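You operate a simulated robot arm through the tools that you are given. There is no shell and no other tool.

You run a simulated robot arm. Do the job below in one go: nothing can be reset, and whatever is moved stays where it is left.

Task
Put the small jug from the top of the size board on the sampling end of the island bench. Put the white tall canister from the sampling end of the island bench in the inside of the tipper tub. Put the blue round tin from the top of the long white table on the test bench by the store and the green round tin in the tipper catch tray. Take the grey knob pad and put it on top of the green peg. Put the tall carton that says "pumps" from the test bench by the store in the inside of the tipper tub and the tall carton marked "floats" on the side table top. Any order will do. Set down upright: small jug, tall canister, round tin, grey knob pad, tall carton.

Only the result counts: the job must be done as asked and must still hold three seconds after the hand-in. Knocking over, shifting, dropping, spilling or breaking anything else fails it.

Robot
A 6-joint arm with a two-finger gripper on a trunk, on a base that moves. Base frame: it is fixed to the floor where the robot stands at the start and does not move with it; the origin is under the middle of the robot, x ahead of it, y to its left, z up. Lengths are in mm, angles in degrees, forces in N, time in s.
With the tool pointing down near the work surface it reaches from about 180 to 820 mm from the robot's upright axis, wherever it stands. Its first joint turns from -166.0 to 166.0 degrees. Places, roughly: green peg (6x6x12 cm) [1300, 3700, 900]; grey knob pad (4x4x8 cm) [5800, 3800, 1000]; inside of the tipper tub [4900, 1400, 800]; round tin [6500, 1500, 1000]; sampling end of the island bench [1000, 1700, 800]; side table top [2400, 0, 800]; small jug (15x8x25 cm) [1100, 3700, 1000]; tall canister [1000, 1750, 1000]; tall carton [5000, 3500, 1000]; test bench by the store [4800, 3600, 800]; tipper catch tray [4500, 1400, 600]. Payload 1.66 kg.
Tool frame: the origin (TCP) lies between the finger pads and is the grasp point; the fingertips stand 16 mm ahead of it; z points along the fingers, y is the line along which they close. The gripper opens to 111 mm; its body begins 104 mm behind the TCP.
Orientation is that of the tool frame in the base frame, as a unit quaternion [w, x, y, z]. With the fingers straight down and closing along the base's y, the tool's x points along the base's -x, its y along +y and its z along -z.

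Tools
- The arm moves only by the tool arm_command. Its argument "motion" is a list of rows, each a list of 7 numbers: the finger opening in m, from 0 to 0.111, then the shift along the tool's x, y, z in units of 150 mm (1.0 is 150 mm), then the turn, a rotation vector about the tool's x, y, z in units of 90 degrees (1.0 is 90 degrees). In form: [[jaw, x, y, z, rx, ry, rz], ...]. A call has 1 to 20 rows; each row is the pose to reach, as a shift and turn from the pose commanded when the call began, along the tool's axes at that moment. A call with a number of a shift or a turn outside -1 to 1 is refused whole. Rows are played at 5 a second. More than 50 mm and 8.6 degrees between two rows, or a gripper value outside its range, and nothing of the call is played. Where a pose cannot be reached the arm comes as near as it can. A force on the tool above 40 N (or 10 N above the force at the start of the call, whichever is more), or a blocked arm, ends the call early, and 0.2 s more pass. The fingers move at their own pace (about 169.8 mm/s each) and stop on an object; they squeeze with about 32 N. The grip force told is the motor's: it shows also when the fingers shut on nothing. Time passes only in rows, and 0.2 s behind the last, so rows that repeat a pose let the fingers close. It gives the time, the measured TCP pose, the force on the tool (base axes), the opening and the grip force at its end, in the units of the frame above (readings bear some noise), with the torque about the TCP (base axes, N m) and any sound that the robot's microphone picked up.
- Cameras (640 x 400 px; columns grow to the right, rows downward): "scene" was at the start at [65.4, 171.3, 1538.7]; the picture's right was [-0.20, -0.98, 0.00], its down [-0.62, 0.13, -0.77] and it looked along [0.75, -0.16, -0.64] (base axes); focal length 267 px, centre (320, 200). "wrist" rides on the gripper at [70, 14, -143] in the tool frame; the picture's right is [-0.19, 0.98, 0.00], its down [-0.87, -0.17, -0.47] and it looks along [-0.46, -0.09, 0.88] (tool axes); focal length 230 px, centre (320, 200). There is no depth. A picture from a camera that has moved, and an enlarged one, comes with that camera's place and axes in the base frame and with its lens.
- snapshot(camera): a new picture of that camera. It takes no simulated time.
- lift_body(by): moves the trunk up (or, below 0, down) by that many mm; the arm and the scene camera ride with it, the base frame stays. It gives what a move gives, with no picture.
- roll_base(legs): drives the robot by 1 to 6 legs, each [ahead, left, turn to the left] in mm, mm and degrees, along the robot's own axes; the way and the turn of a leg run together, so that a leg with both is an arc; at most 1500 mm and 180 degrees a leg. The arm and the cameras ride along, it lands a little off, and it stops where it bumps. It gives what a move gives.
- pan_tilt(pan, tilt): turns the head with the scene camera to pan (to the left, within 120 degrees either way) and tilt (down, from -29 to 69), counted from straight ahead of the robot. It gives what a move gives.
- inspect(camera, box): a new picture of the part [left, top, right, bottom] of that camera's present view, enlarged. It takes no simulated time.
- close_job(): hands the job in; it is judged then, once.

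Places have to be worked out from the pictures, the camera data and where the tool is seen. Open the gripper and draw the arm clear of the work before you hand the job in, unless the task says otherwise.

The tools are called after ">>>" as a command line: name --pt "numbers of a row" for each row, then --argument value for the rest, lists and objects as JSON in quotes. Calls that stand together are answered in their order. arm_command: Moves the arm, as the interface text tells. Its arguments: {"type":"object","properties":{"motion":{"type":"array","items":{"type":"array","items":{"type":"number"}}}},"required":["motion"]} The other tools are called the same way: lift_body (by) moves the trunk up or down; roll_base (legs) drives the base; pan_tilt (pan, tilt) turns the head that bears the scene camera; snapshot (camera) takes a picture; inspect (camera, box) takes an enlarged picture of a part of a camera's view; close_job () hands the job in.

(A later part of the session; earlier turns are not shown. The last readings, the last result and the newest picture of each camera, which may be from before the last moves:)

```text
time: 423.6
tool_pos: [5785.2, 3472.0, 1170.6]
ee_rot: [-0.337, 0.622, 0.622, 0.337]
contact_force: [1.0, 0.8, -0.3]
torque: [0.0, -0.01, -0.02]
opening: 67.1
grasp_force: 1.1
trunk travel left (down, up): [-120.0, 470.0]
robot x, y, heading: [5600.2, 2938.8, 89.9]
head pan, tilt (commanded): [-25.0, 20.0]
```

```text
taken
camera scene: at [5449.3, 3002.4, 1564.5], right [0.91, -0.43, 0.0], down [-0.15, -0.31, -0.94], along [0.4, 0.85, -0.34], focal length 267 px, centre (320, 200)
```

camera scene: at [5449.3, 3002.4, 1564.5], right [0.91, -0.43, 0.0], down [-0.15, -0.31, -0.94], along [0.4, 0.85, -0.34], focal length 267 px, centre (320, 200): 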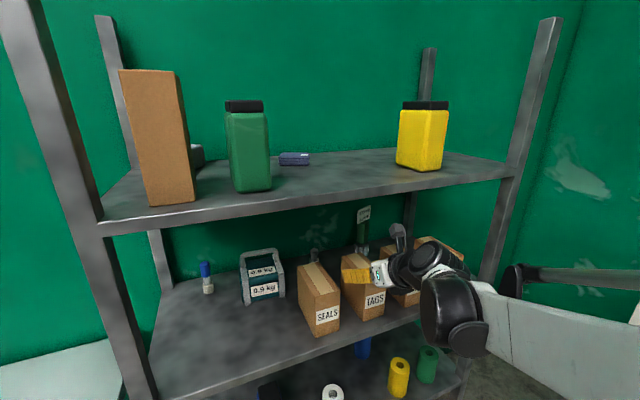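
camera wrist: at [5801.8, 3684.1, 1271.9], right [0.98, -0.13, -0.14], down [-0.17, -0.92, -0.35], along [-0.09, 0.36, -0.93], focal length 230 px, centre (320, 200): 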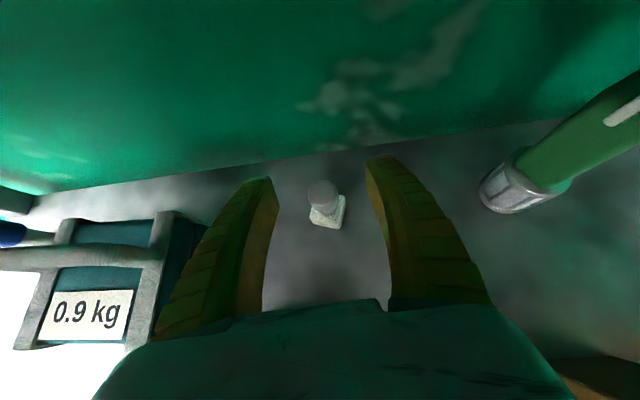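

The shelf is unchanged. My geometry check says the push rod above the forearm met the upper shelf's front edge; with the trunk about 115 mm lower it clears by some 30 mm. I pull back in front of the shelf, lower the trunk and raise the arm by the same amount.

>>> arm_command --pt "0.065 -0.121 0 -0.186 0 0 0" --pt "0.065 -0.242 0 -0.373 0 0 0" --pt "0.065 -0.363 0 -0.559 0 0 0" --pt "0.065 -0.363 0 -0.559 0 0 0"

>>> lift_body --by -115

>>> arm_command --pt "0.065 0.214 0 -0.139 0 0 0" --pt "0.065 0.428 0 -0.279 0 0 0" --pt "0.065 0.642 0 -0.418 0 0 0" --pt "0.065 0.642 0 -0.418 0 0 0"

>>> snapshot --camera "scene"

```text
time: 424.6
tool_pos: [5787.1, 3371.2, 1172.0]
ee_rot: [-0.336, 0.622, 0.622, 0.337]
contact_force: [0.3, 0.2, 0.0]
torque: [-0.02, 0.01, -0.01]
opening: 66.7
grasp_force: 1.4
trunk travel left (down, up): [-120.0, 470.0]
robot x, y, heading: [5596.0, 2941.0, 89.7]
head pan, tilt (commanded): [-25.0, 20.0]
```

```text
time: 426.0
tool_pos: [5787.2, 3371.4, 1057.8]
ee_rot: [-0.337, 0.622, 0.622, 0.336]
contact_force: [0.1, -0.7, 0.5]
torque: [-0.01, 0.05, 0.04]
opening: 67.0
grasp_force: 1.0
trunk travel left (down, up): [-5.0, 585.0]
robot x, y, heading: [5598.9, 2934.7, 89.8]
head pan, tilt (commanded): [-25.0, 20.0]
```

```text
time: 427.0
tool_pos: [5787.3, 3372.4, 1169.5]
ee_rot: [-0.337, 0.622, 0.622, 0.336]
contact_force: [0.6, 0.7, -0.3]
torque: [-0.04, -0.01, 0.01]
opening: 66.8
grasp_force: 1.1
trunk travel left (down, up): [-5.0, 585.0]
robot x, y, heading: [5596.6, 2941.6, 89.8]
head pan, tilt (commanded): [-25.0, 20.0]
```

```text
taken
camera scene: at [5449.2, 3002.3, 1449.5], right [0.91, -0.43, 0.0], down [-0.15, -0.31, -0.94], along [0.4, 0.85, -0.34], focal length 267 px, centre (320, 200)
```

scene: 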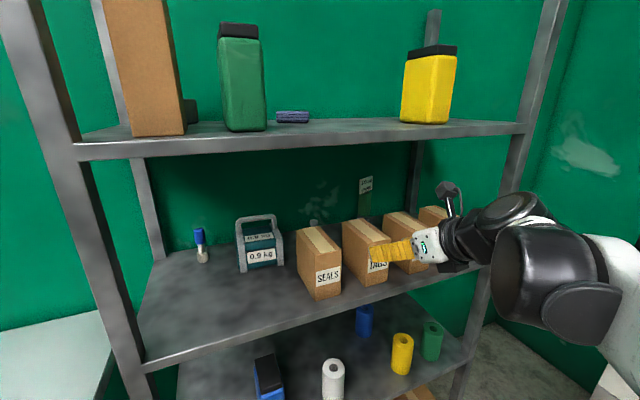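

Now I traverse in again, 150 mm at a time, watching the rod.

>>> arm_command --pt "0.065 0.136 0.0 0.21 0 0 0" --pt "0.065 0.272 0.0 0.42 0 0 0" --pt "0.065 0.409 0.0 0.63 0 0 0" --pt "0.065 0.545 0.0 0.839 0 0 0" --pt "0.065 0.545 0.0 0.839 0 0 0"

>>> arm_command --pt "0.065 0.136 0.0 0.21 0 0 0" --pt "0.065 0.272 0.0 0.42 0 0 0" --pt "0.065 0.409 0.0 0.63 0 0 0" --pt "0.065 0.545 0.0 0.839 0 0 0" --pt "0.065 0.545 0.0 0.839 0 0 0"

>>> snapshot --camera "scene"

>>> snapshot --camera "wrist"

```text
time: 428.2
tool_pos: [5786.2, 3521.5, 1172.0]
ee_rot: [-0.337, 0.622, 0.622, 0.336]
contact_force: [0.2, 0.9, -0.5]
torque: [-0.02, 0.0, 0.03]
opening: 66.9
grasp_force: 1.2
trunk travel left (down, up): [-5.0, 585.0]
robot x, y, heading: [5601.1, 2940.8, 89.8]
head pan, tilt (commanded): [-25.0, 20.0]
```

```text
time: 429.4
tool_pos: [5787.1, 3671.7, 1170.1]
ee_rot: [-0.337, 0.622, 0.621, 0.337]
contact_force: [0.3, 0.3, 0.9]
torque: [-0.01, 0.01, 0.0]
opening: 66.8
grasp_force: 1.5
trunk travel left (down, up): [-5.0, 585.0]
robot x, y, heading: [5593.3, 2938.8, 89.8]
head pan, tilt (commanded): [-25.0, 20.0]
```

```text
taken
camera scene: at [5449.3, 3002.8, 1449.5], right [0.91, -0.43, 0.0], down [-0.15, -0.31, -0.94], along [0.4, 0.85, -0.34], focal length 267 px, centre (320, 200)
```

scene: 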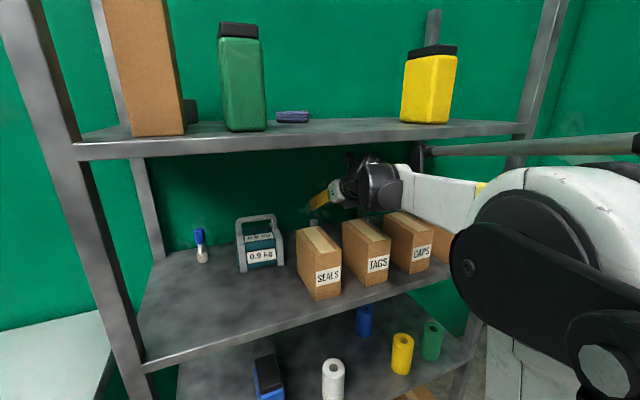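

```text
taken
camera wrist: at [5800.9, 3589.9, 1306.5], right [0.98, -0.1, -0.16], down [-0.17, -0.87, -0.47], along [-0.09, 0.49, -0.87], focal length 230 px, centre (320, 200)
```

wrist: 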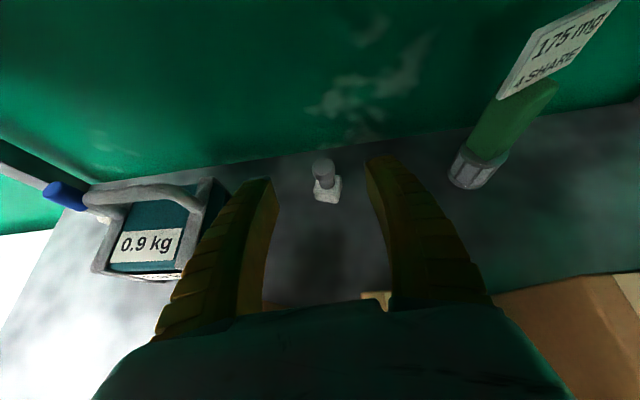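

The rod passes about 15–30 mm below the shelf edge here and nothing touches. I continue forward and start the descent with gradual steepening.

>>> arm_command --pt "0.065 0.124 0 0.19 0 0 0" --pt "0.065 0.123 0 0.421 0 -0.0444 0" --pt "0.065 0.102 0 0.633 0 -0.0889 0" --pt "0.065 0.102 0 0.633 0 -0.0889 0"

>>> snapshot --camera "scene"

>>> snapshot --camera "wrist"

```text
time: 430.4
tool_pos: [5787.0, 3758.3, 1132.6]
ee_rot: [-0.293, 0.643, 0.644, 0.292]
contact_force: [0.3, 0.1, -0.3]
torque: [0.03, 0.01, 0.01]
opening: 66.8
grasp_force: 0.6
trunk travel left (down, up): [-5.0, 585.0]
robot x, y, heading: [5598.4, 2939.3, 89.9]
head pan, tilt (commanded): [-25.0, 20.0]
```

```text
taken
camera scene: at [5449.3, 3002.8, 1449.5], right [0.91, -0.43, 0.0], down [-0.15, -0.31, -0.94], along [0.4, 0.85, -0.34], focal length 267 px, centre (320, 200)
```

scene: 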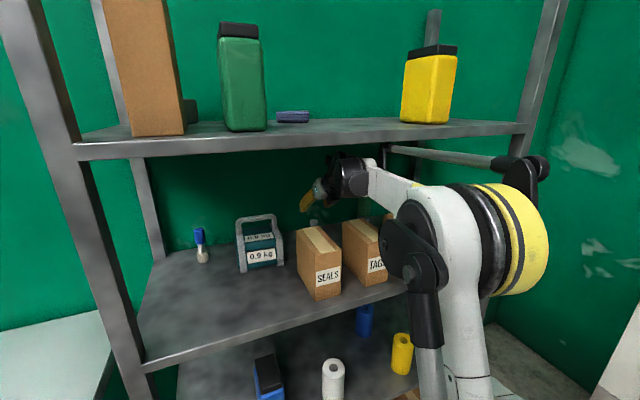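

```text
taken
camera wrist: at [5800.6, 3697.6, 1279.3], right [0.98, -0.12, -0.14], down [-0.17, -0.92, -0.34], along [-0.09, 0.36, -0.93], focal length 230 px, centre (320, 200)
```

wrist: 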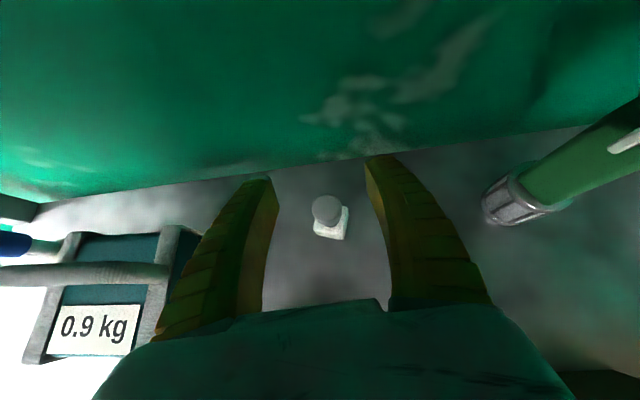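

All clear, and the pad sits between the fingers at (5786, 3772). I finish the descent over the knob down to z≈1047 while steepening the tool to about 27°.

>>> arm_command --pt "0.065 -0.074 0 0.188 0 -0.0667 0" --pt "0.065 -0.191 0 0.308 0 -0.139 0" --pt "0.065 -0.191 0 0.308 0 -0.139 0"

>>> snapshot --camera "wrist"

>>> snapshot --camera "scene"

```text
time: 431.2
tool_pos: [5787.0, 3775.4, 1080.0]
ee_rot: [-0.221, 0.672, 0.672, 0.22]
contact_force: [0.0, 0.5, 0.5]
torque: [-0.04, -0.02, -0.02]
opening: 66.7
grasp_force: 1.0
trunk travel left (down, up): [-5.0, 585.0]
robot x, y, heading: [5598.0, 2940.8, 89.7]
head pan, tilt (commanded): [-25.0, 20.0]
```

```text
taken
camera wrist: at [5801.5, 3746.4, 1236.0], right [0.98, -0.15, -0.11], down [-0.17, -0.98, -0.13], along [-0.09, 0.15, -0.98], focal length 230 px, centre (320, 200)
```

wrist: 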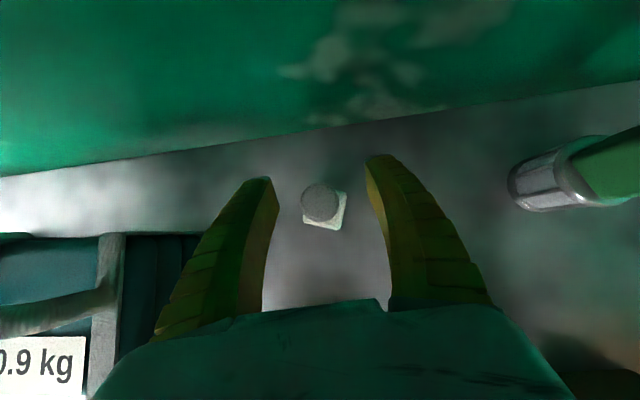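

```text
taken
camera scene: at [5449.3, 3002.5, 1449.5], right [0.91, -0.43, 0.0], down [-0.15, -0.31, -0.94], along [0.4, 0.85, -0.34], focal length 267 px, centre (320, 200)
```

scene: 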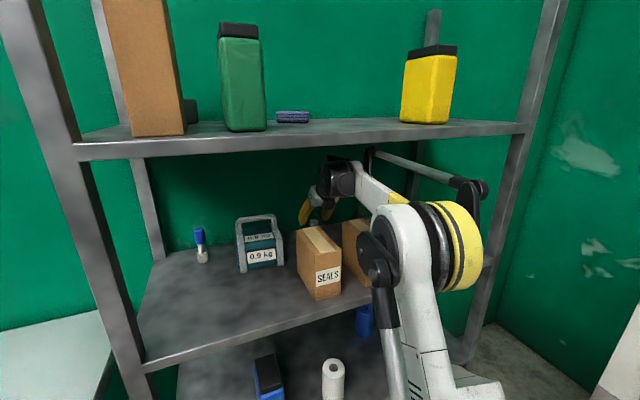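

The knob is centred. I go down to z≈1046, then close on it.

>>> arm_command --pt "0.065 -0.09 0 0.1 0 -0.0667 0" --pt "0.065 -0.145 0 0.175 0 -0.1 0" --pt "0.065 -0.145 0 0.175 0 -0.1 0"

>>> arm_command --pt "0.045 0 0 0 0 0 0" --pt "0.01 0 0 0 0 0 0" --pt "0.01 0 0 0 0 0 0" --pt "0.01 0 0 0 0 0 0" --pt "0.01 0 0 0 0 0 0"

>>> snapshot --camera "wrist"

```text
time: 432.0
tool_pos: [5787.6, 3771.2, 1045.5]
ee_rot: [-0.167, 0.687, 0.687, 0.167]
contact_force: [-0.5, 0.1, 0.8]
torque: [0.0, 0.01, 0.01]
opening: 66.9
grasp_force: 0.4
trunk travel left (down, up): [-5.0, 585.0]
robot x, y, heading: [5598.1, 2939.4, 90.0]
head pan, tilt (commanded): [-25.0, 20.0]
```

```text
time: 433.2
tool_pos: [5788.9, 3773.4, 1046.9]
ee_rot: [-0.167, 0.687, 0.686, 0.168]
contact_force: [0.6, 0.6, -0.4]
torque: [0.0, -0.02, 0.01]
opening: 18.4
grasp_force: 32.1
trunk travel left (down, up): [-5.0, 585.0]
robot x, y, heading: [5596.9, 2936.2, 89.7]
head pan, tilt (commanded): [-25.0, 20.0]
```

```text
taken
camera wrist: at [5802.3, 3768.7, 1205.3], right [0.98, -0.17, -0.09], down [-0.17, -0.99, 0.02], along [-0.09, -0.01, -1.0], focal length 230 px, centre (320, 200)
```

wrist: 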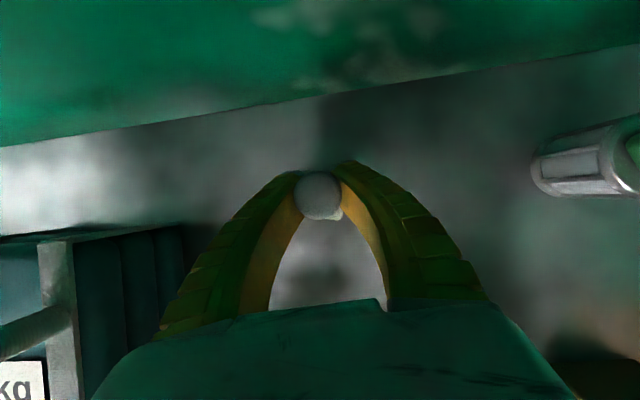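

The pad's neck is gripped (18 mm). I lift it and reverse the path, shifting toward x≈5764 so that the hanging pad will pass through the gap between SEALS and TAGS.

>>> arm_command --pt "0.01 0.03 0 -0.059 0 0 0" --pt "0.01 0.061 0 -0.118 0 0.03 0" --pt "0.01 0.141 -0.053 -0.257 0 0.0967 0" --pt "0.01 0.205 -0.107 -0.412 0 0.174 0" --pt "0.01 0.205 -0.107 -0.412 0 0.174 0"

>>> snapshot --camera "wrist"

>>> snapshot --camera "scene"

```text
time: 434.4
tool_pos: [5772.3, 3771.4, 1115.4]
ee_rot: [-0.26, 0.657, 0.658, 0.26]
contact_force: [-0.1, -0.1, -0.6]
torque: [0.01, 0.02, 0.04]
opening: 18.2
grasp_force: 32.0
trunk travel left (down, up): [-5.0, 585.0]
robot x, y, heading: [5596.4, 2936.9, 89.8]
head pan, tilt (commanded): [-25.0, 20.0]
```

```text
taken
camera wrist: at [5786.8, 3724.2, 1267.0], right [0.98, -0.14, -0.13], down [-0.17, -0.95, -0.25], along [-0.09, 0.27, -0.96], focal length 230 px, centre (320, 200)
```

wrist: 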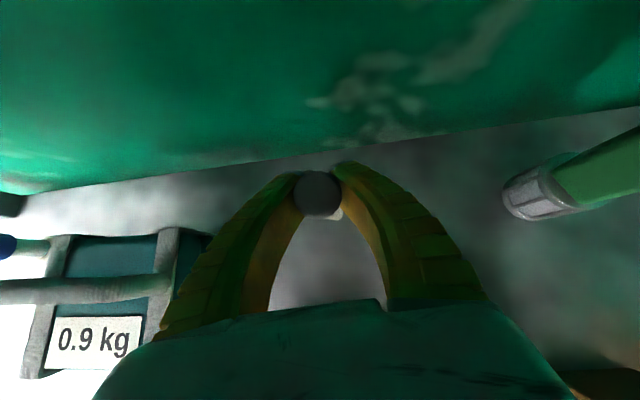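

```text
taken
camera scene: at [5449.2, 3002.1, 1449.5], right [0.91, -0.43, 0.0], down [-0.15, -0.31, -0.94], along [0.4, 0.85, -0.34], focal length 267 px, centre (320, 200)
```

scene: 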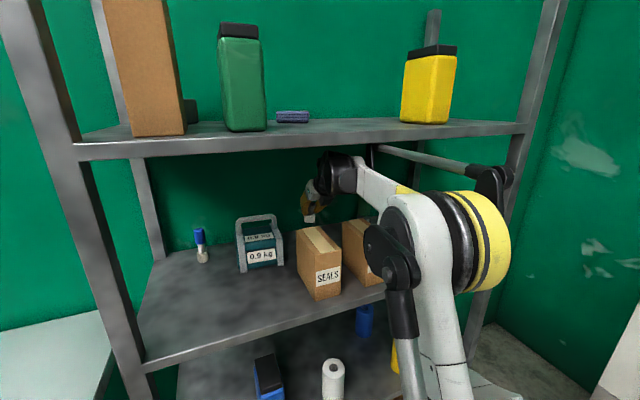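

The pad is clear of the shelf. I continue the reverse path to the position just behind the boxes.

>>> arm_command --pt "0.01 0.051 -0.053 -0.162 0 0.063 0" --pt "0.01 0.012 -0.053 -0.363 0 0.108 0" --pt "0.01 -0.065 -0.053 -0.564 0 0.152 0" --pt "0.01 -0.26 -0.053 -0.746 0 0.152 0" --pt "0.01 -0.26 -0.053 -0.746 0 0.152 0"

>>> snapshot --camera "wrist"

>>> inspect --camera "scene" --box '[270, 130, 470, 310]'

```text
time: 435.6
tool_pos: [5763.0, 3665.5, 1168.3]
ee_rot: [-0.336, 0.622, 0.623, 0.336]
contact_force: [0.7, 0.3, 0.1]
torque: [0.0, 0.0, -0.05]
opening: 18.3
grasp_force: 32.1
trunk travel left (down, up): [-5.0, 585.0]
robot x, y, heading: [5593.6, 2939.4, 89.8]
head pan, tilt (commanded): [-25.0, 20.0]
```

```text
taken
camera wrist: at [5777.2, 3585.3, 1306.8], right [0.98, -0.1, -0.16], down [-0.17, -0.87, -0.47], along [-0.09, 0.48, -0.87], focal length 230 px, centre (320, 200)
```

wrist: 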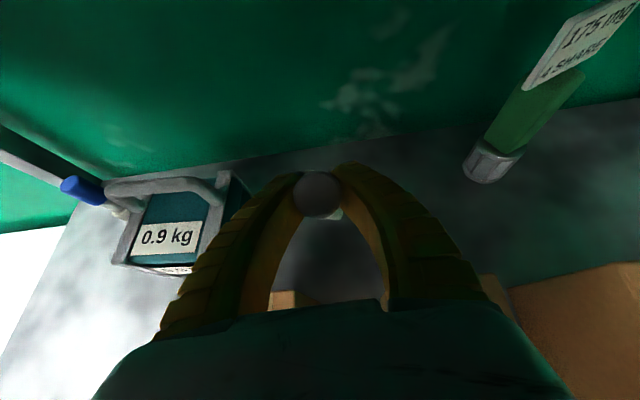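

```text
2.22 times, centred on (370, 220) of scene
camera zoom: at [5449.3, 3002.1, 1449.5], right [0.91, -0.43, 0.0], down [-0.15, -0.31, -0.94], along [0.4, 0.85, -0.34], focal length 593 px, centre (209, 156)
```

zoom: 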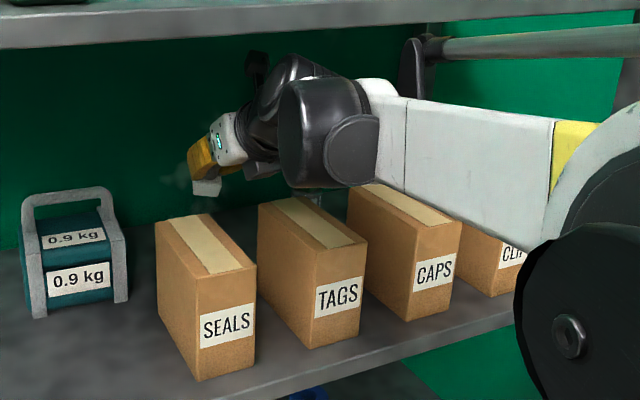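

The pad hangs about 10 mm below the box tops but exactly over the gap centre (x≈5763). I withdraw straight back along the gap.

>>> arm_command --pt "0.01 -0.136 0 -0.21 0 0 0" --pt "0.01 -0.272 -0.005 -0.42 0 0 0" --pt "0.01 -0.409 -0.01 -0.63 0 0 0" --pt "0.01 -0.545 -0.015 -0.839 0 0 0" --pt "0.01 -0.545 -0.015 -0.839 0 0 0"

>>> snapshot --camera "wrist"

>>> inspect --camera "scene" --box '[270, 130, 470, 310]'

```text
time: 436.8
tool_pos: [5760.2, 3516.7, 1171.9]
ee_rot: [-0.336, 0.622, 0.621, 0.337]
contact_force: [0.2, -0.6, -1.0]
torque: [0.0, 0.0, -0.04]
opening: 18.3
grasp_force: 32.2
trunk travel left (down, up): [-5.0, 585.0]
robot x, y, heading: [5596.8, 2937.7, 89.5]
head pan, tilt (commanded): [-25.0, 20.0]
```

```text
taken
camera wrist: at [5774.8, 3435.6, 1308.1], right [0.98, -0.1, -0.16], down [-0.17, -0.87, -0.47], along [-0.09, 0.48, -0.87], focal length 230 px, centre (320, 200)
```

wrist: 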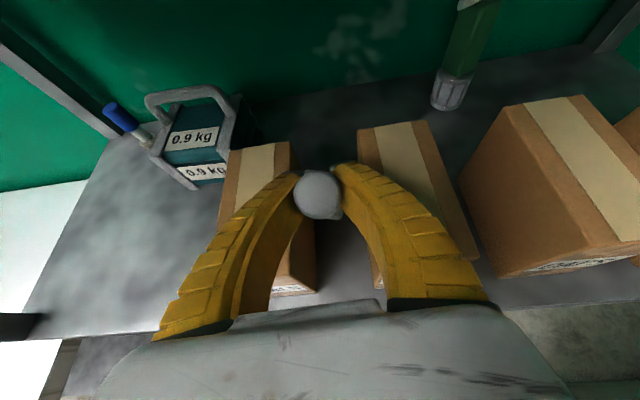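

```text
2.22 times, centred on (370, 220) of scene
camera zoom: at [5449.2, 3002.1, 1449.5], right [0.91, -0.43, 0.0], down [-0.15, -0.31, -0.94], along [0.4, 0.85, -0.34], focal length 593 px, centre (209, 156)
```

zoom: 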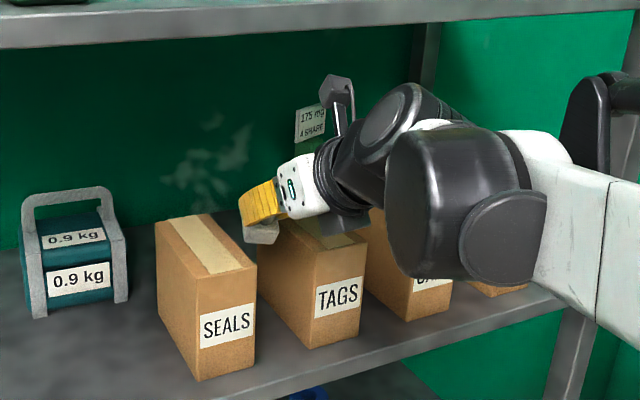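

Passing cleanly through the gap with no contact force. I pull back another 200 mm until the pad is in front of the shelf.

>>> arm_command --pt "0.01 -0.136 0 -0.21 0 0 0" --pt "0.01 -0.272 0 -0.42 0 0 0" --pt "0.01 -0.409 0 -0.63 0 0 0" --pt "0.01 -0.545 0 -0.839 0 0 0" --pt "0.01 -0.545 0 -0.839 0 0 0"

>>> roll_base --legs '[[-150, 0, 0]]'

>>> snapshot --camera "wrist"

>>> snapshot --camera "scene"

```text
time: 438.0
tool_pos: [5760.5, 3364.8, 1169.8]
ee_rot: [-0.336, 0.622, 0.622, 0.336]
contact_force: [0.2, -0.4, -0.7]
torque: [-0.03, -0.01, -0.04]
opening: 18.1
grasp_force: 31.8
trunk travel left (down, up): [-5.0, 585.0]
robot x, y, heading: [5593.8, 2940.5, 89.3]
head pan, tilt (commanded): [-25.0, 20.0]
```

```text
time: 439.4
tool_pos: [5761.4, 3217.8, 1169.1]
ee_rot: [-0.337, 0.622, 0.622, 0.336]
contact_force: [-0.4, -0.6, -0.4]
torque: [0.01, -0.01, 0.03]
opening: 17.9
grasp_force: 31.6
trunk travel left (down, up): [-5.0, 585.0]
robot x, y, heading: [5597.2, 2794.7, 89.7]
head pan, tilt (commanded): [-25.0, 20.0]
```

```text
taken
camera wrist: at [5774.4, 3136.7, 1306.1], right [0.98, -0.1, -0.16], down [-0.17, -0.87, -0.47], along [-0.09, 0.48, -0.87], focal length 230 px, centre (320, 200)
```

wrist: 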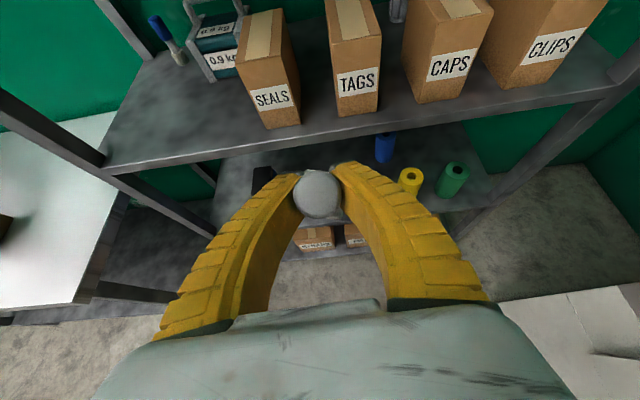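

```text
taken
camera scene: at [5448.8, 2855.1, 1449.5], right [0.9, -0.43, 0.0], down [-0.15, -0.31, -0.94], along [0.4, 0.85, -0.34], focal length 267 px, centre (320, 200)
```

scene: 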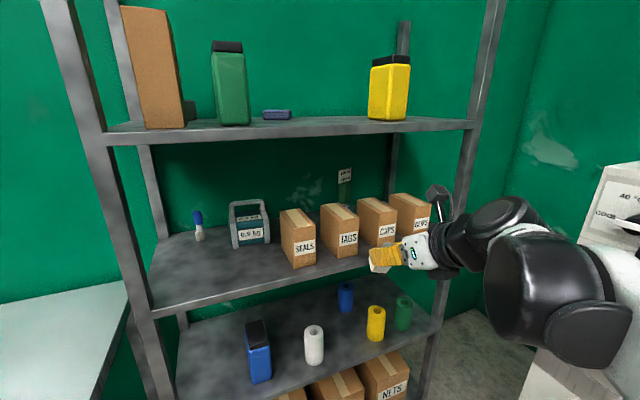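

The pad is out of the shelf and nothing moved. I turn the tool back so that the pad hangs upright, raise the trunk, and drive down the aisle toward the size board.

>>> arm_command --pt "0.01 0 0 0 0 -0.0825 0" --pt "0.01 0 0 0 0 -0.165 0" --pt "0.01 0 0 0 0 -0.2475 0" --pt "0.01 0 0 0 0 -0.33 0" --pt "0.01 0 0 0 0 -0.33 0"

>>> lift_body --by 170

>>> roll_base --legs '[[-130, 0, 0.3], [0, 1450, 0], [0, 1450, 0]]'

>>> pan_tilt --pan 30 --tilt 25

>>> snapshot --camera "scene"

>>> pan_tilt --pan 100 --tilt 35

>>> snapshot --camera "scene"

```text
time: 440.6
tool_pos: [5760.1, 3218.5, 1168.8]
ee_rot: [-0.165, 0.687, 0.688, 0.165]
contact_force: [0.3, 0.5, 0.3]
torque: [-0.02, 0.0, -0.05]
opening: 18.0
grasp_force: 32.0
trunk travel left (down, up): [-5.0, 585.0]
robot x, y, heading: [5597.9, 2790.4, 89.9]
head pan, tilt (commanded): [-25.0, 20.0]
```

```text
time: 442.5
tool_pos: [5760.5, 3217.3, 1339.4]
ee_rot: [-0.165, 0.688, 0.688, 0.165]
contact_force: [0.4, -0.4, -0.6]
torque: [-0.01, 0.01, -0.02]
opening: 18.2
grasp_force: 32.2
trunk travel left (down, up): [-175.0, 415.0]
robot x, y, heading: [5598.0, 2789.5, 89.8]
head pan, tilt (commanded): [-25.0, 20.0]
```

```text
time: 457.4
tool_pos: [2860.6, 3133.1, 1338.2]
ee_rot: [-0.164, 0.694, 0.68, 0.167]
contact_force: [-1.1, -0.5, -0.4]
torque: [0.01, 0.03, -0.02]
opening: 18.2
grasp_force: 32.0
trunk travel left (down, up): [-175.0, 415.0]
robot x, y, heading: [2691.1, 2708.9, 88.8]
head pan, tilt (commanded): [-25.0, 20.0]
```

```text
time: 458.7
tool_pos: [2861.6, 3132.9, 1338.5]
ee_rot: [-0.163, 0.695, 0.68, 0.167]
contact_force: [0.0, -0.1, 0.0]
torque: [0.01, -0.01, 0.0]
opening: 18.1
grasp_force: 32.4
trunk travel left (down, up): [-175.0, 415.0]
robot x, y, heading: [2690.5, 2708.4, 88.6]
head pan, tilt (commanded): [30.0, 25.0]
```

```text
taken
camera scene: at [2456.8, 2773.7, 1611.4], right [0.88, 0.48, 0.0], down [0.2, -0.37, -0.91], along [-0.43, 0.8, -0.42], focal length 267 px, centre (320, 200)
```

scene: 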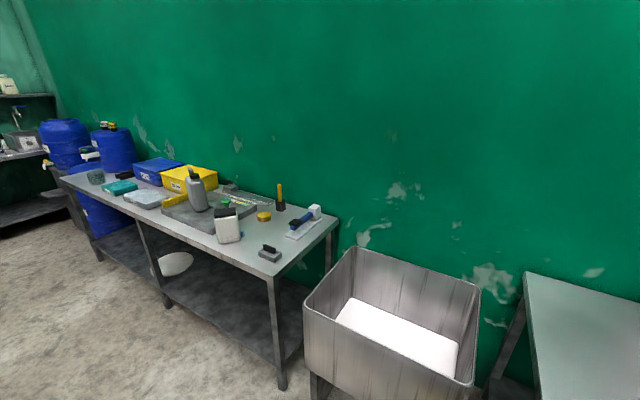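

```text
time: 460.1
tool_pos: [2861.7, 3132.3, 1339.0]
ee_rot: [-0.164, 0.695, 0.681, 0.165]
contact_force: [-0.8, -0.4, -0.4]
torque: [-0.01, 0.02, 0.02]
opening: 17.8
grasp_force: 32.3
trunk travel left (down, up): [-175.0, 415.0]
robot x, y, heading: [2686.5, 2708.6, 88.7]
head pan, tilt (commanded): [100.0, 35.0]
```

```text
taken
camera scene: at [2413.8, 2679.7, 1595.7], right [-0.15, 0.99, 0.0], down [0.57, 0.09, -0.82], along [-0.81, -0.12, -0.57], focal length 267 px, centre (320, 200)
```

scene: 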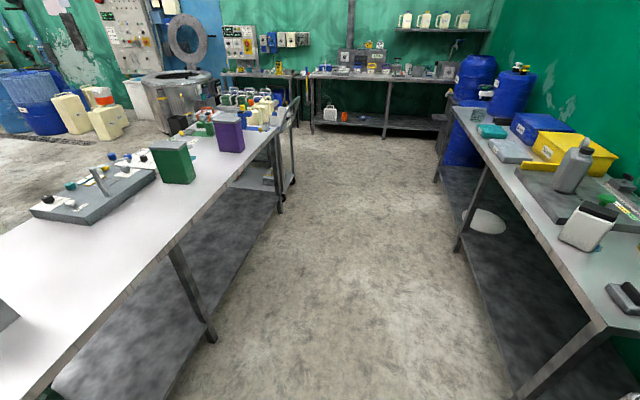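

The aisle to the size board is clear. I drive on to about x≈1130 and look at the board.

>>> roll_base --legs '[[0, 0, 1.2], [0, 1450, 0], [150, 110, 0]]'

>>> pan_tilt --pan 0 --tilt 40

>>> snapshot --camera "scene"

>>> inspect --camera "scene" --box '[240, 80, 480, 240]'

>>> snapshot --camera "wrist"

```text
time: 468.7
tool_pos: [1317.4, 3297.9, 1338.9]
ee_rot: [-0.164, 0.69, 0.685, 0.166]
contact_force: [-0.1, 0.2, 0.3]
torque: [-0.03, -0.03, 0.01]
opening: 17.9
grasp_force: 32.2
trunk travel left (down, up): [-175.0, 415.0]
robot x, y, heading: [1153.0, 2873.7, 89.5]
head pan, tilt (commanded): [100.0, 35.0]
```

```text
time: 470.4
tool_pos: [1317.0, 3297.5, 1339.9]
ee_rot: [-0.165, 0.69, 0.684, 0.167]
contact_force: [0.6, 0.3, -1.4]
torque: [0.02, 0.02, 0.01]
opening: 17.7
grasp_force: 32.0
trunk travel left (down, up): [-175.0, 415.0]
robot x, y, heading: [1153.2, 2868.6, 89.5]
head pan, tilt (commanded): [0.0, 40.0]
```

```text
taken
camera scene: at [964.0, 2937.0, 1588.1], right [1.0, -0.01, 0.0], down [-0.01, -0.64, -0.77], along [0.01, 0.77, -0.64], focal length 267 px, centre (320, 200)
```

scene: 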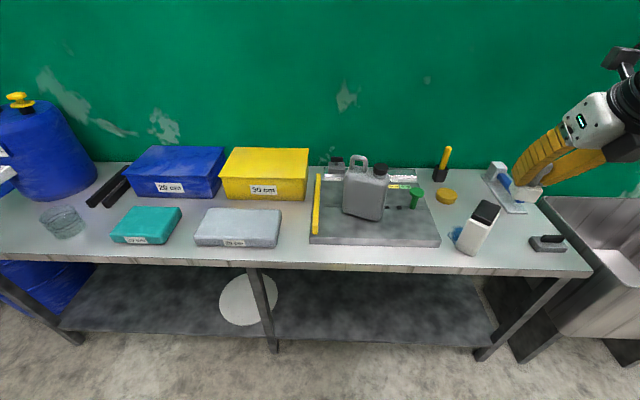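

```text
2.50 times, centred on (360, 160) of scene
camera zoom: at [964.0, 2937.0, 1588.1], right [1.0, -0.01, 0.0], down [-0.01, -0.64, -0.77], along [0.01, 0.77, -0.64], focal length 667 px, centre (220, 300)
```

zoom: 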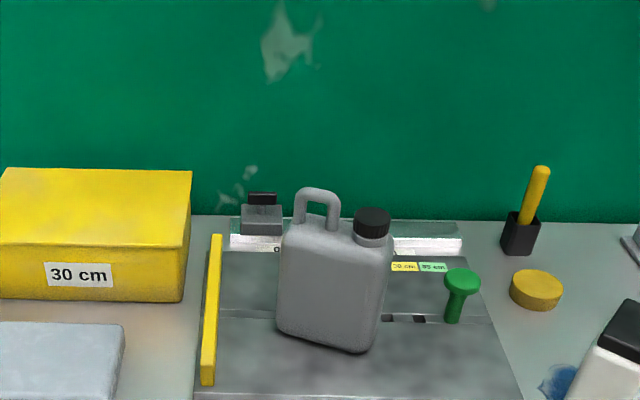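

```text
taken
camera wrist: at [1331.3, 3293.6, 1498.1], right [0.98, -0.18, -0.09], down [-0.17, -0.98, 0.03], along [-0.09, -0.01, -1.0], focal length 230 px, centre (320, 200)
```

wrist: 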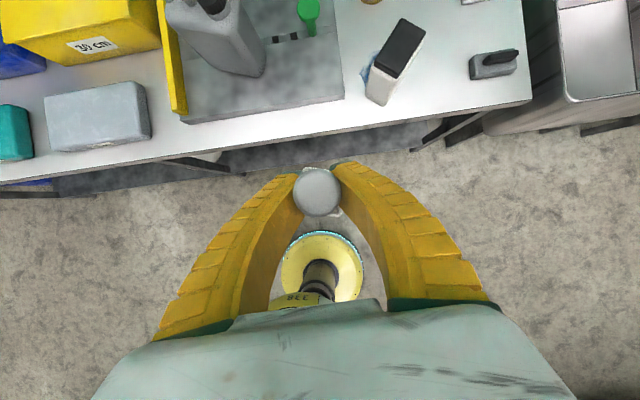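

The green peg's mushroom top is at about (1336, 3724, 972), 120 mm clear of the jug. I drive 160 mm ahead and bring the pad over it at height.

>>> roll_base --legs '[[160, 0, 0.5]]'

>>> arm_command --pt "0.01 0.222 0.03 0.114 0 0 0" --pt "0.01 0.444 0.06 0.228 0 0 0" --pt "0.01 0.667 0.09 0.342 0 0 0" --pt "0.01 0.889 0.12 0.456 0 0 0" --pt "0.01 0.889 0.12 0.456 0 0 0"

>>> snapshot --camera "wrist"

>>> snapshot --camera "scene"

```text
time: 471.9
tool_pos: [1313.6, 3458.5, 1338.7]
ee_rot: [-0.166, 0.686, 0.689, 0.164]
contact_force: [0.3, 0.2, -0.2]
torque: [-0.05, 0.01, 0.0]
opening: 17.7
grasp_force: 31.8
trunk travel left (down, up): [-175.0, 415.0]
robot x, y, heading: [1154.4, 3030.5, 90.2]
head pan, tilt (commanded): [0.0, 40.0]
```

```text
time: 473.1
tool_pos: [1330.4, 3608.0, 1338.7]
ee_rot: [-0.166, 0.686, 0.689, 0.165]
contact_force: [-0.6, -0.1, -0.4]
torque: [-0.03, 0.03, 0.03]
opening: 17.7
grasp_force: 32.4
trunk travel left (down, up): [-175.0, 415.0]
robot x, y, heading: [1150.3, 3028.0, 89.9]
head pan, tilt (commanded): [0.0, 40.0]
```

```text
taken
camera wrist: at [1343.6, 3604.6, 1497.2], right [0.98, -0.17, -0.09], down [-0.16, -0.99, 0.03], along [-0.09, -0.01, -1.0], focal length 230 px, centre (320, 200)
```

wrist: 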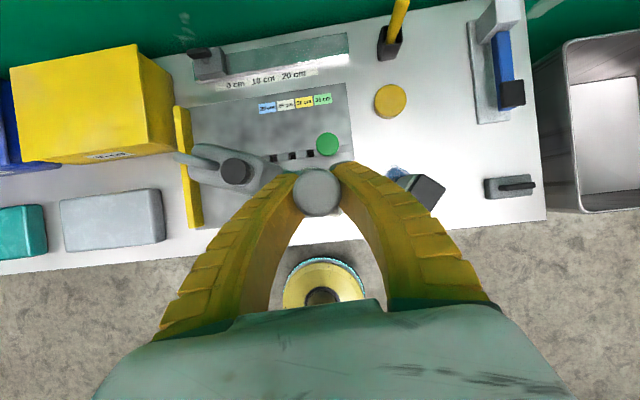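

```text
taken
camera scene: at [963.9, 3093.4, 1588.1], right [1.0, 0.0, 0.0], down [0.0, -0.64, -0.77], along [0.0, 0.77, -0.64], focal length 267 px, centre (320, 200)
```

scene: 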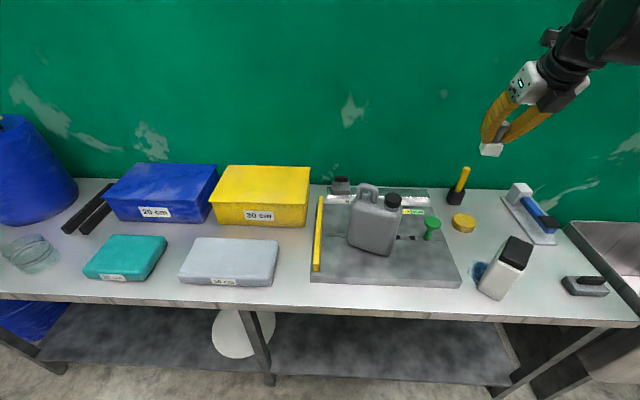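

The peg's green top shows just ahead of the pad in the wrist view. I enlarge it to centre exactly.

>>> inspect --camera "wrist" --box '[270, 110, 390, 230]'

>>> inspect --camera "scene" --box '[340, 60, 540, 300]'

```text
3.33 times, centred on (330, 170) of wrist
camera zoom: at [1343.6, 3604.6, 1497.2], right [0.98, -0.17, -0.09], down [-0.16, -0.99, 0.03], along [-0.09, -0.01, -1.0], focal length 767 px, centre (287, 300)
```

zoom: 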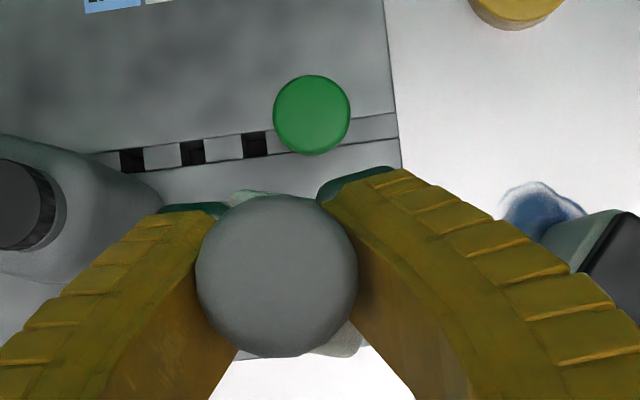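

```text
1.67 times, centred on (440, 180) of scene
camera zoom: at [963.9, 3093.4, 1588.1], right [1.0, 0.0, 0.0], down [0.0, -0.64, -0.77], along [0.0, 0.77, -0.64], focal length 445 px, centre (120, 233)
```

zoom: 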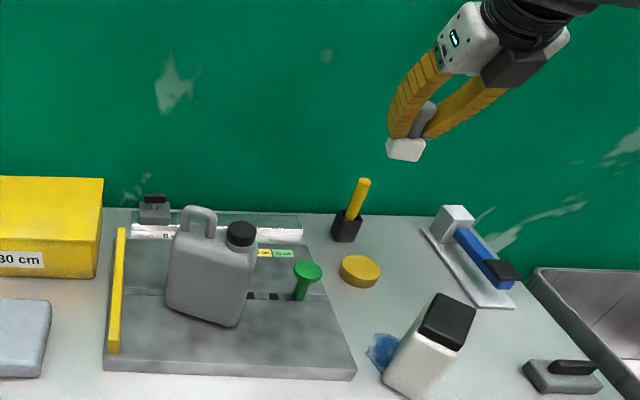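

The peg centre is at (1334, 3722) and the pad sits at the grasp point. I check closely that the pad hangs upright.

>>> inspect --camera "scene" --box '[460, 70, 560, 170]'

```text
4.00 times, centred on (510, 120) of scene
camera zoom: at [963.9, 3093.4, 1588.1], right [1.0, 0.0, 0.0], down [0.0, -0.64, -0.77], along [0.0, 0.77, -0.64], focal length 1067 px, centre (-440, 520)
```

zoom: 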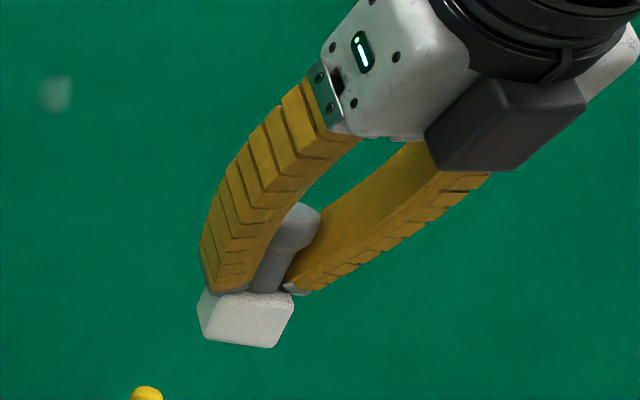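

The pad is upright within a few degrees (base about 4° forward), so I turn the tool back slightly while moving over the peg, then lower the trunk.

>>> arm_command --pt "0.01 0.226 0.009 0.115 0 -0.012 0" --pt "0.01 0.451 0.018 0.23 0 -0.024 0" --pt "0.01 0.677 0.027 0.346 0 -0.036 0" --pt "0.01 0.677 0.027 0.346 0 -0.036 0"

>>> lift_body --by -170

>>> snapshot --camera "wrist"

>>> snapshot --camera "scene"

```text
time: 474.1
tool_pos: [1333.3, 3722.2, 1338.0]
ee_rot: [-0.146, 0.69, 0.694, 0.146]
contact_force: [-0.4, -0.3, -0.2]
torque: [-0.02, 0.0, -0.02]
opening: 17.5
grasp_force: 31.6
trunk travel left (down, up): [-175.0, 415.0]
robot x, y, heading: [1151.2, 3031.3, 90.1]
head pan, tilt (commanded): [0.0, 40.0]
```

```text
time: 476.0
tool_pos: [1334.5, 3721.5, 1167.8]
ee_rot: [-0.147, 0.69, 0.693, 0.146]
contact_force: [-0.1, 0.5, -0.1]
torque: [-0.01, -0.01, -0.02]
opening: 17.7
grasp_force: 32.1
trunk travel left (down, up): [-5.0, 585.0]
robot x, y, heading: [1153.0, 3030.7, 89.8]
head pan, tilt (commanded): [0.0, 40.0]
```

```text
taken
camera wrist: at [1348.0, 3727.6, 1327.0], right [0.98, -0.17, -0.08], down [-0.16, -0.98, 0.08], along [-0.09, -0.07, -0.99], focal length 230 px, centre (320, 200)
```

wrist: 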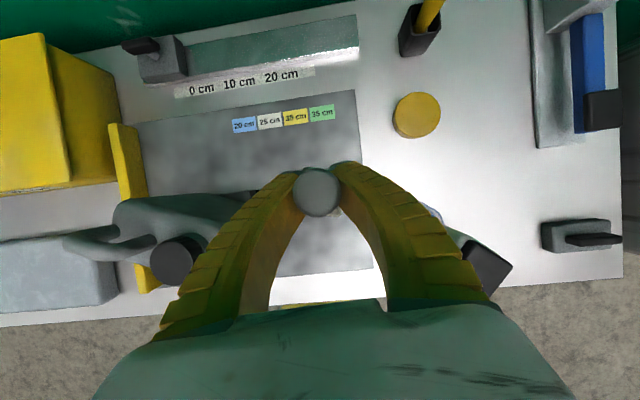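

```text
taken
camera scene: at [964.1, 3093.9, 1418.2], right [1.0, 0.0, 0.0], down [0.0, -0.64, -0.77], along [0.0, 0.77, -0.64], focal length 267 px, centre (320, 200)
```

scene: 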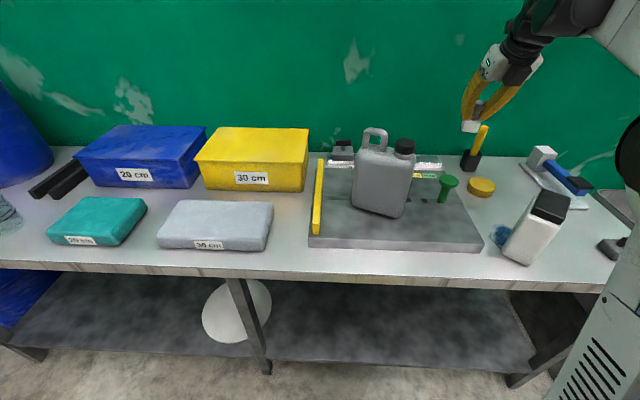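

Aligned over the peg. I lower to about 10 mm above it and check from both cameras.

>>> arm_command --pt "0.01 -0.12 0 0.27 0 0 0" --pt "0.01 -0.24 0 0.54 0 0 0" --pt "0.01 -0.33 0 0.744 0 0 0" --pt "0.01 -0.37 0 0.833 0 0 0" --pt "0.01 -0.37 0 0.833 0 0 0"

>>> inspect --camera "scene" --box '[400, 130, 500, 230]'

>>> snapshot --camera "wrist"

```text
time: 477.2
tool_pos: [1335.7, 3720.5, 1030.6]
ee_rot: [-0.146, 0.691, 0.693, 0.146]
contact_force: [0.8, 1.2, -0.2]
torque: [-0.01, 0.0, 0.01]
opening: 17.5
grasp_force: 32.5
trunk travel left (down, up): [-5.0, 585.0]
robot x, y, heading: [1153.7, 3029.2, 90.0]
head pan, tilt (commanded): [0.0, 40.0]
```

```text
4.00 times, centred on (450, 180) of scene
camera zoom: at [964.1, 3094.0, 1418.1], right [1.0, 0.0, 0.0], down [0.0, -0.64, -0.77], along [0.0, 0.77, -0.64], focal length 1067 px, centre (-200, 280)
```

zoom: 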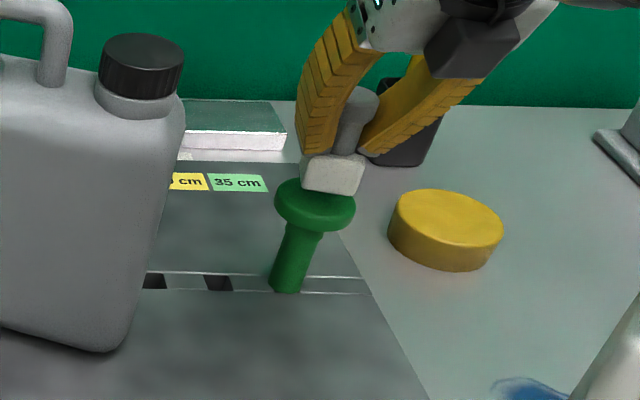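

```text
taken
camera wrist: at [1348.5, 3726.9, 1189.0], right [0.98, -0.17, -0.08], down [-0.16, -0.98, 0.08], along [-0.09, -0.07, -0.99], focal length 230 px, centre (320, 200)
```

wrist: 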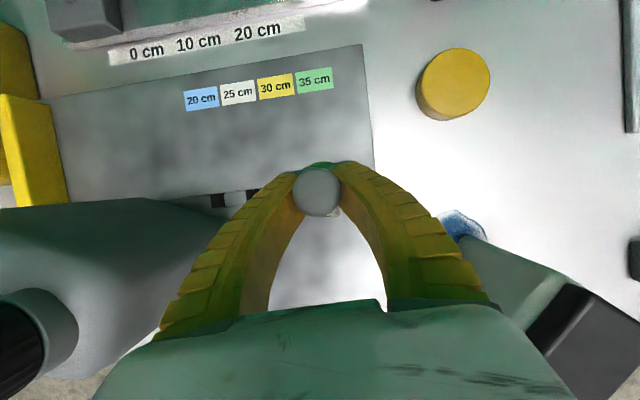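

I enlarge further to compare the pad's base with the peg head.

>>> inspect --camera "scene" --box '[430, 155, 480, 195]'

```text
10.00 times, centred on (455, 175) of scene
camera zoom: at [964.1, 3094.0, 1418.1], right [1.0, 0.0, 0.0], down [0.0, -0.64, -0.77], along [0.0, 0.77, -0.64], focal length 2668 px, centre (-1030, 450)
```

zoom: 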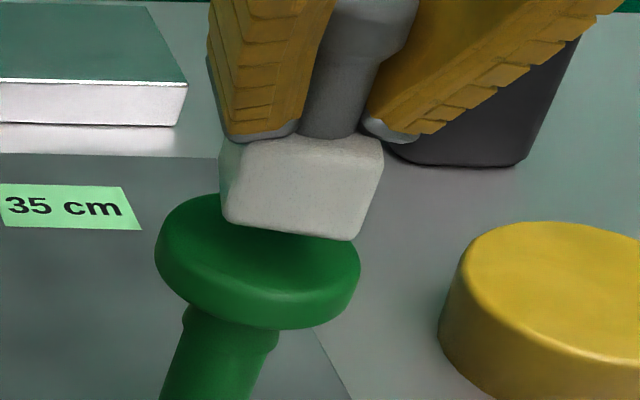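

The pad's base appears about 5–8 mm right of and beyond the peg centre. I shift it by (−4, −6) mm, lower 8 mm and look again.

>>> arm_command --pt "0.01 -0.036 -0.027 -0.016 0 0 0" --pt "0.01 -0.058 -0.027 0.033 0 0 0" --pt "0.01 -0.058 -0.027 0.033 0 0 0"

>>> inspect --camera "scene" --box '[430, 155, 480, 195]'

```text
time: 478.0
tool_pos: [1330.6, 3715.0, 1023.7]
ee_rot: [-0.146, 0.691, 0.693, 0.145]
contact_force: [0.2, -0.4, -0.8]
torque: [-0.01, -0.04, 0.0]
opening: 17.7
grasp_force: 32.1
trunk travel left (down, up): [-5.0, 585.0]
robot x, y, heading: [1147.7, 3031.1, 89.9]
head pan, tilt (commanded): [0.0, 40.0]
```

```text
10.00 times, centred on (455, 175) of scene
camera zoom: at [964.1, 3094.1, 1418.1], right [1.0, 0.0, 0.0], down [0.0, -0.64, -0.77], along [0.0, 0.77, -0.64], focal length 2668 px, centre (-1030, 450)
```

zoom: 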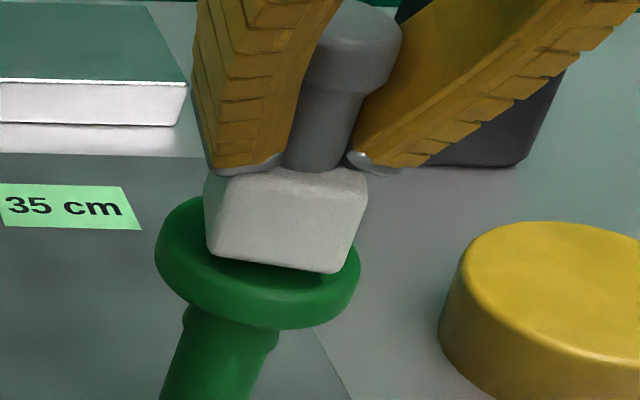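

Now the base is within about 4 mm of the peg centre. I lower in 2 mm steps until I feel contact.

>>> arm_command --pt "0.01 -0.009 -0.01 0.009 0 0 0" --pt "0.01 -0.017 -0.013 0.019 0 0 0" --pt "0.01 -0.017 -0.013 0.019 0 0 0"

>>> arm_command --pt "0.01 -0.005 0 0.012 0 0 0" --pt "0.01 -0.005 0 0.012 0 0 0"

>>> inspect --camera "scene" --box '[430, 155, 480, 195]'

```text
time: 478.8
tool_pos: [1327.7, 3714.1, 1019.5]
ee_rot: [-0.147, 0.691, 0.693, 0.145]
contact_force: [0.5, 0.3, 0.2]
torque: [0.01, -0.01, 0.01]
opening: 17.7
grasp_force: 31.5
trunk travel left (down, up): [-5.0, 585.0]
robot x, y, heading: [1153.3, 3031.2, 90.0]
head pan, tilt (commanded): [0.0, 40.0]
```

```text
time: 479.4
tool_pos: [1328.0, 3714.1, 1017.2]
ee_rot: [-0.146, 0.691, 0.693, 0.146]
contact_force: [0.0, 0.5, 1.3]
torque: [0.05, 0.02, 0.02]
opening: 17.9
grasp_force: 32.0
trunk travel left (down, up): [-5.0, 585.0]
robot x, y, heading: [1149.5, 3033.3, 89.9]
head pan, tilt (commanded): [0.0, 40.0]
```

```text
10.00 times, centred on (455, 175) of scene
camera zoom: at [964.0, 3093.8, 1418.1], right [1.0, 0.0, 0.0], down [0.0, -0.64, -0.77], along [0.0, 0.77, -0.64], focal length 2668 px, centre (-1030, 450)
```

zoom: 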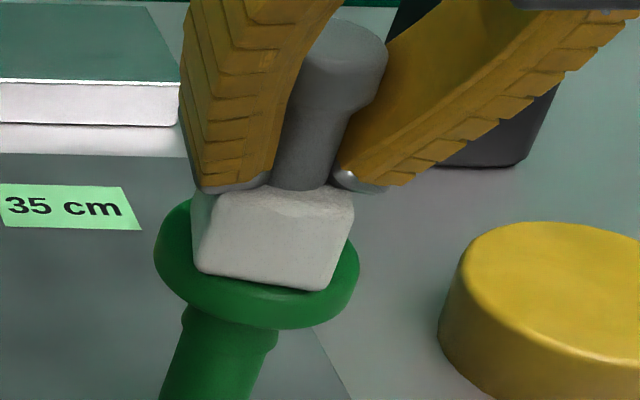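

The base looks centred on the peg head and contact is beginning (1.3 N). I press 1.5 mm more to seat it flat.

>>> arm_command --pt "0.01 -0.004 0 0.009 0 0 0" --pt "0.01 -0.004 0 0.009 0 0 0"

>>> inspect --camera "scene" --box '[430, 155, 480, 195]'

```text
time: 480.0
tool_pos: [1326.9, 3714.1, 1016.8]
ee_rot: [-0.146, 0.691, 0.693, 0.146]
contact_force: [-0.2, 1.9, 11.5]
torque: [0.32, 0.02, -0.02]
opening: 17.5
grasp_force: 32.1
trunk travel left (down, up): [-5.0, 585.0]
robot x, y, heading: [1155.7, 3030.9, 89.9]
head pan, tilt (commanded): [0.0, 40.0]
```

```text
10.00 times, centred on (455, 175) of scene
camera zoom: at [963.8, 3093.1, 1418.2], right [1.0, 0.0, 0.0], down [0.0, -0.64, -0.77], along [0.0, 0.77, -0.64], focal length 2668 px, centre (-1030, 450)
```

zoom: 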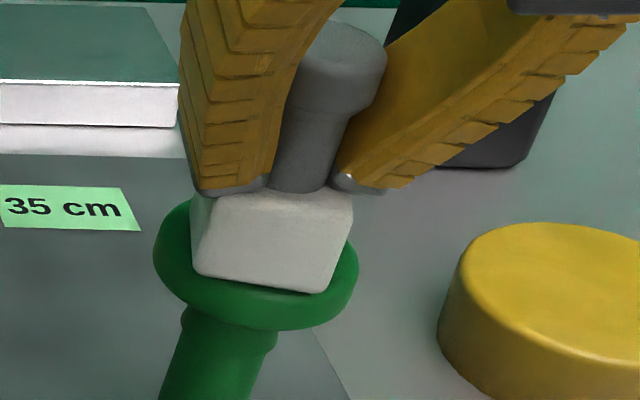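

The torque says the back edge of the base touches first, so my small tilt correction was unneeded. I raise 3 mm, undo that 3.3° tilt, and lower again.

>>> arm_command --pt "0.01 0.008 0 -0.018 0 0 0" --pt "0.01 -0.004 0 -0.024 0 0.037 0" --pt "0.01 -0.004 0 -0.024 0 0.037 0"

>>> inspect --camera "scene" --box '[430, 155, 480, 195]'

```text
time: 480.8
tool_pos: [1328.1, 3711.4, 1018.5]
ee_rot: [-0.167, 0.686, 0.689, 0.166]
contact_force: [0.7, -1.1, -0.4]
torque: [-0.02, 0.01, 0.01]
opening: 17.5
grasp_force: 31.9
trunk travel left (down, up): [-5.0, 585.0]
robot x, y, heading: [1149.1, 3030.4, 89.9]
head pan, tilt (commanded): [0.0, 40.0]
```

```text
10.00 times, centred on (455, 175) of scene
camera zoom: at [964.0, 3093.7, 1418.1], right [1.0, 0.0, 0.0], down [0.0, -0.64, -0.77], along [0.0, 0.77, -0.64], focal length 2668 px, centre (-1030, 450)
```

zoom: 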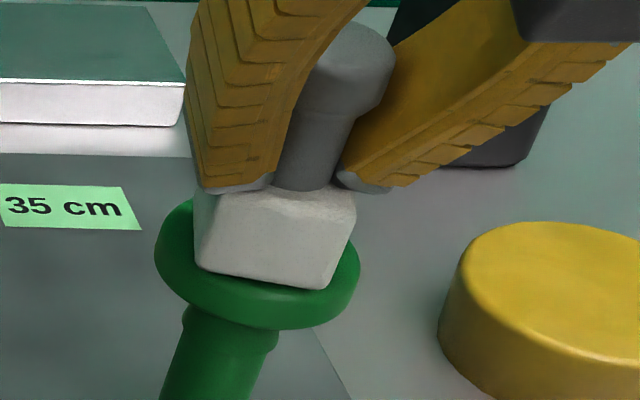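

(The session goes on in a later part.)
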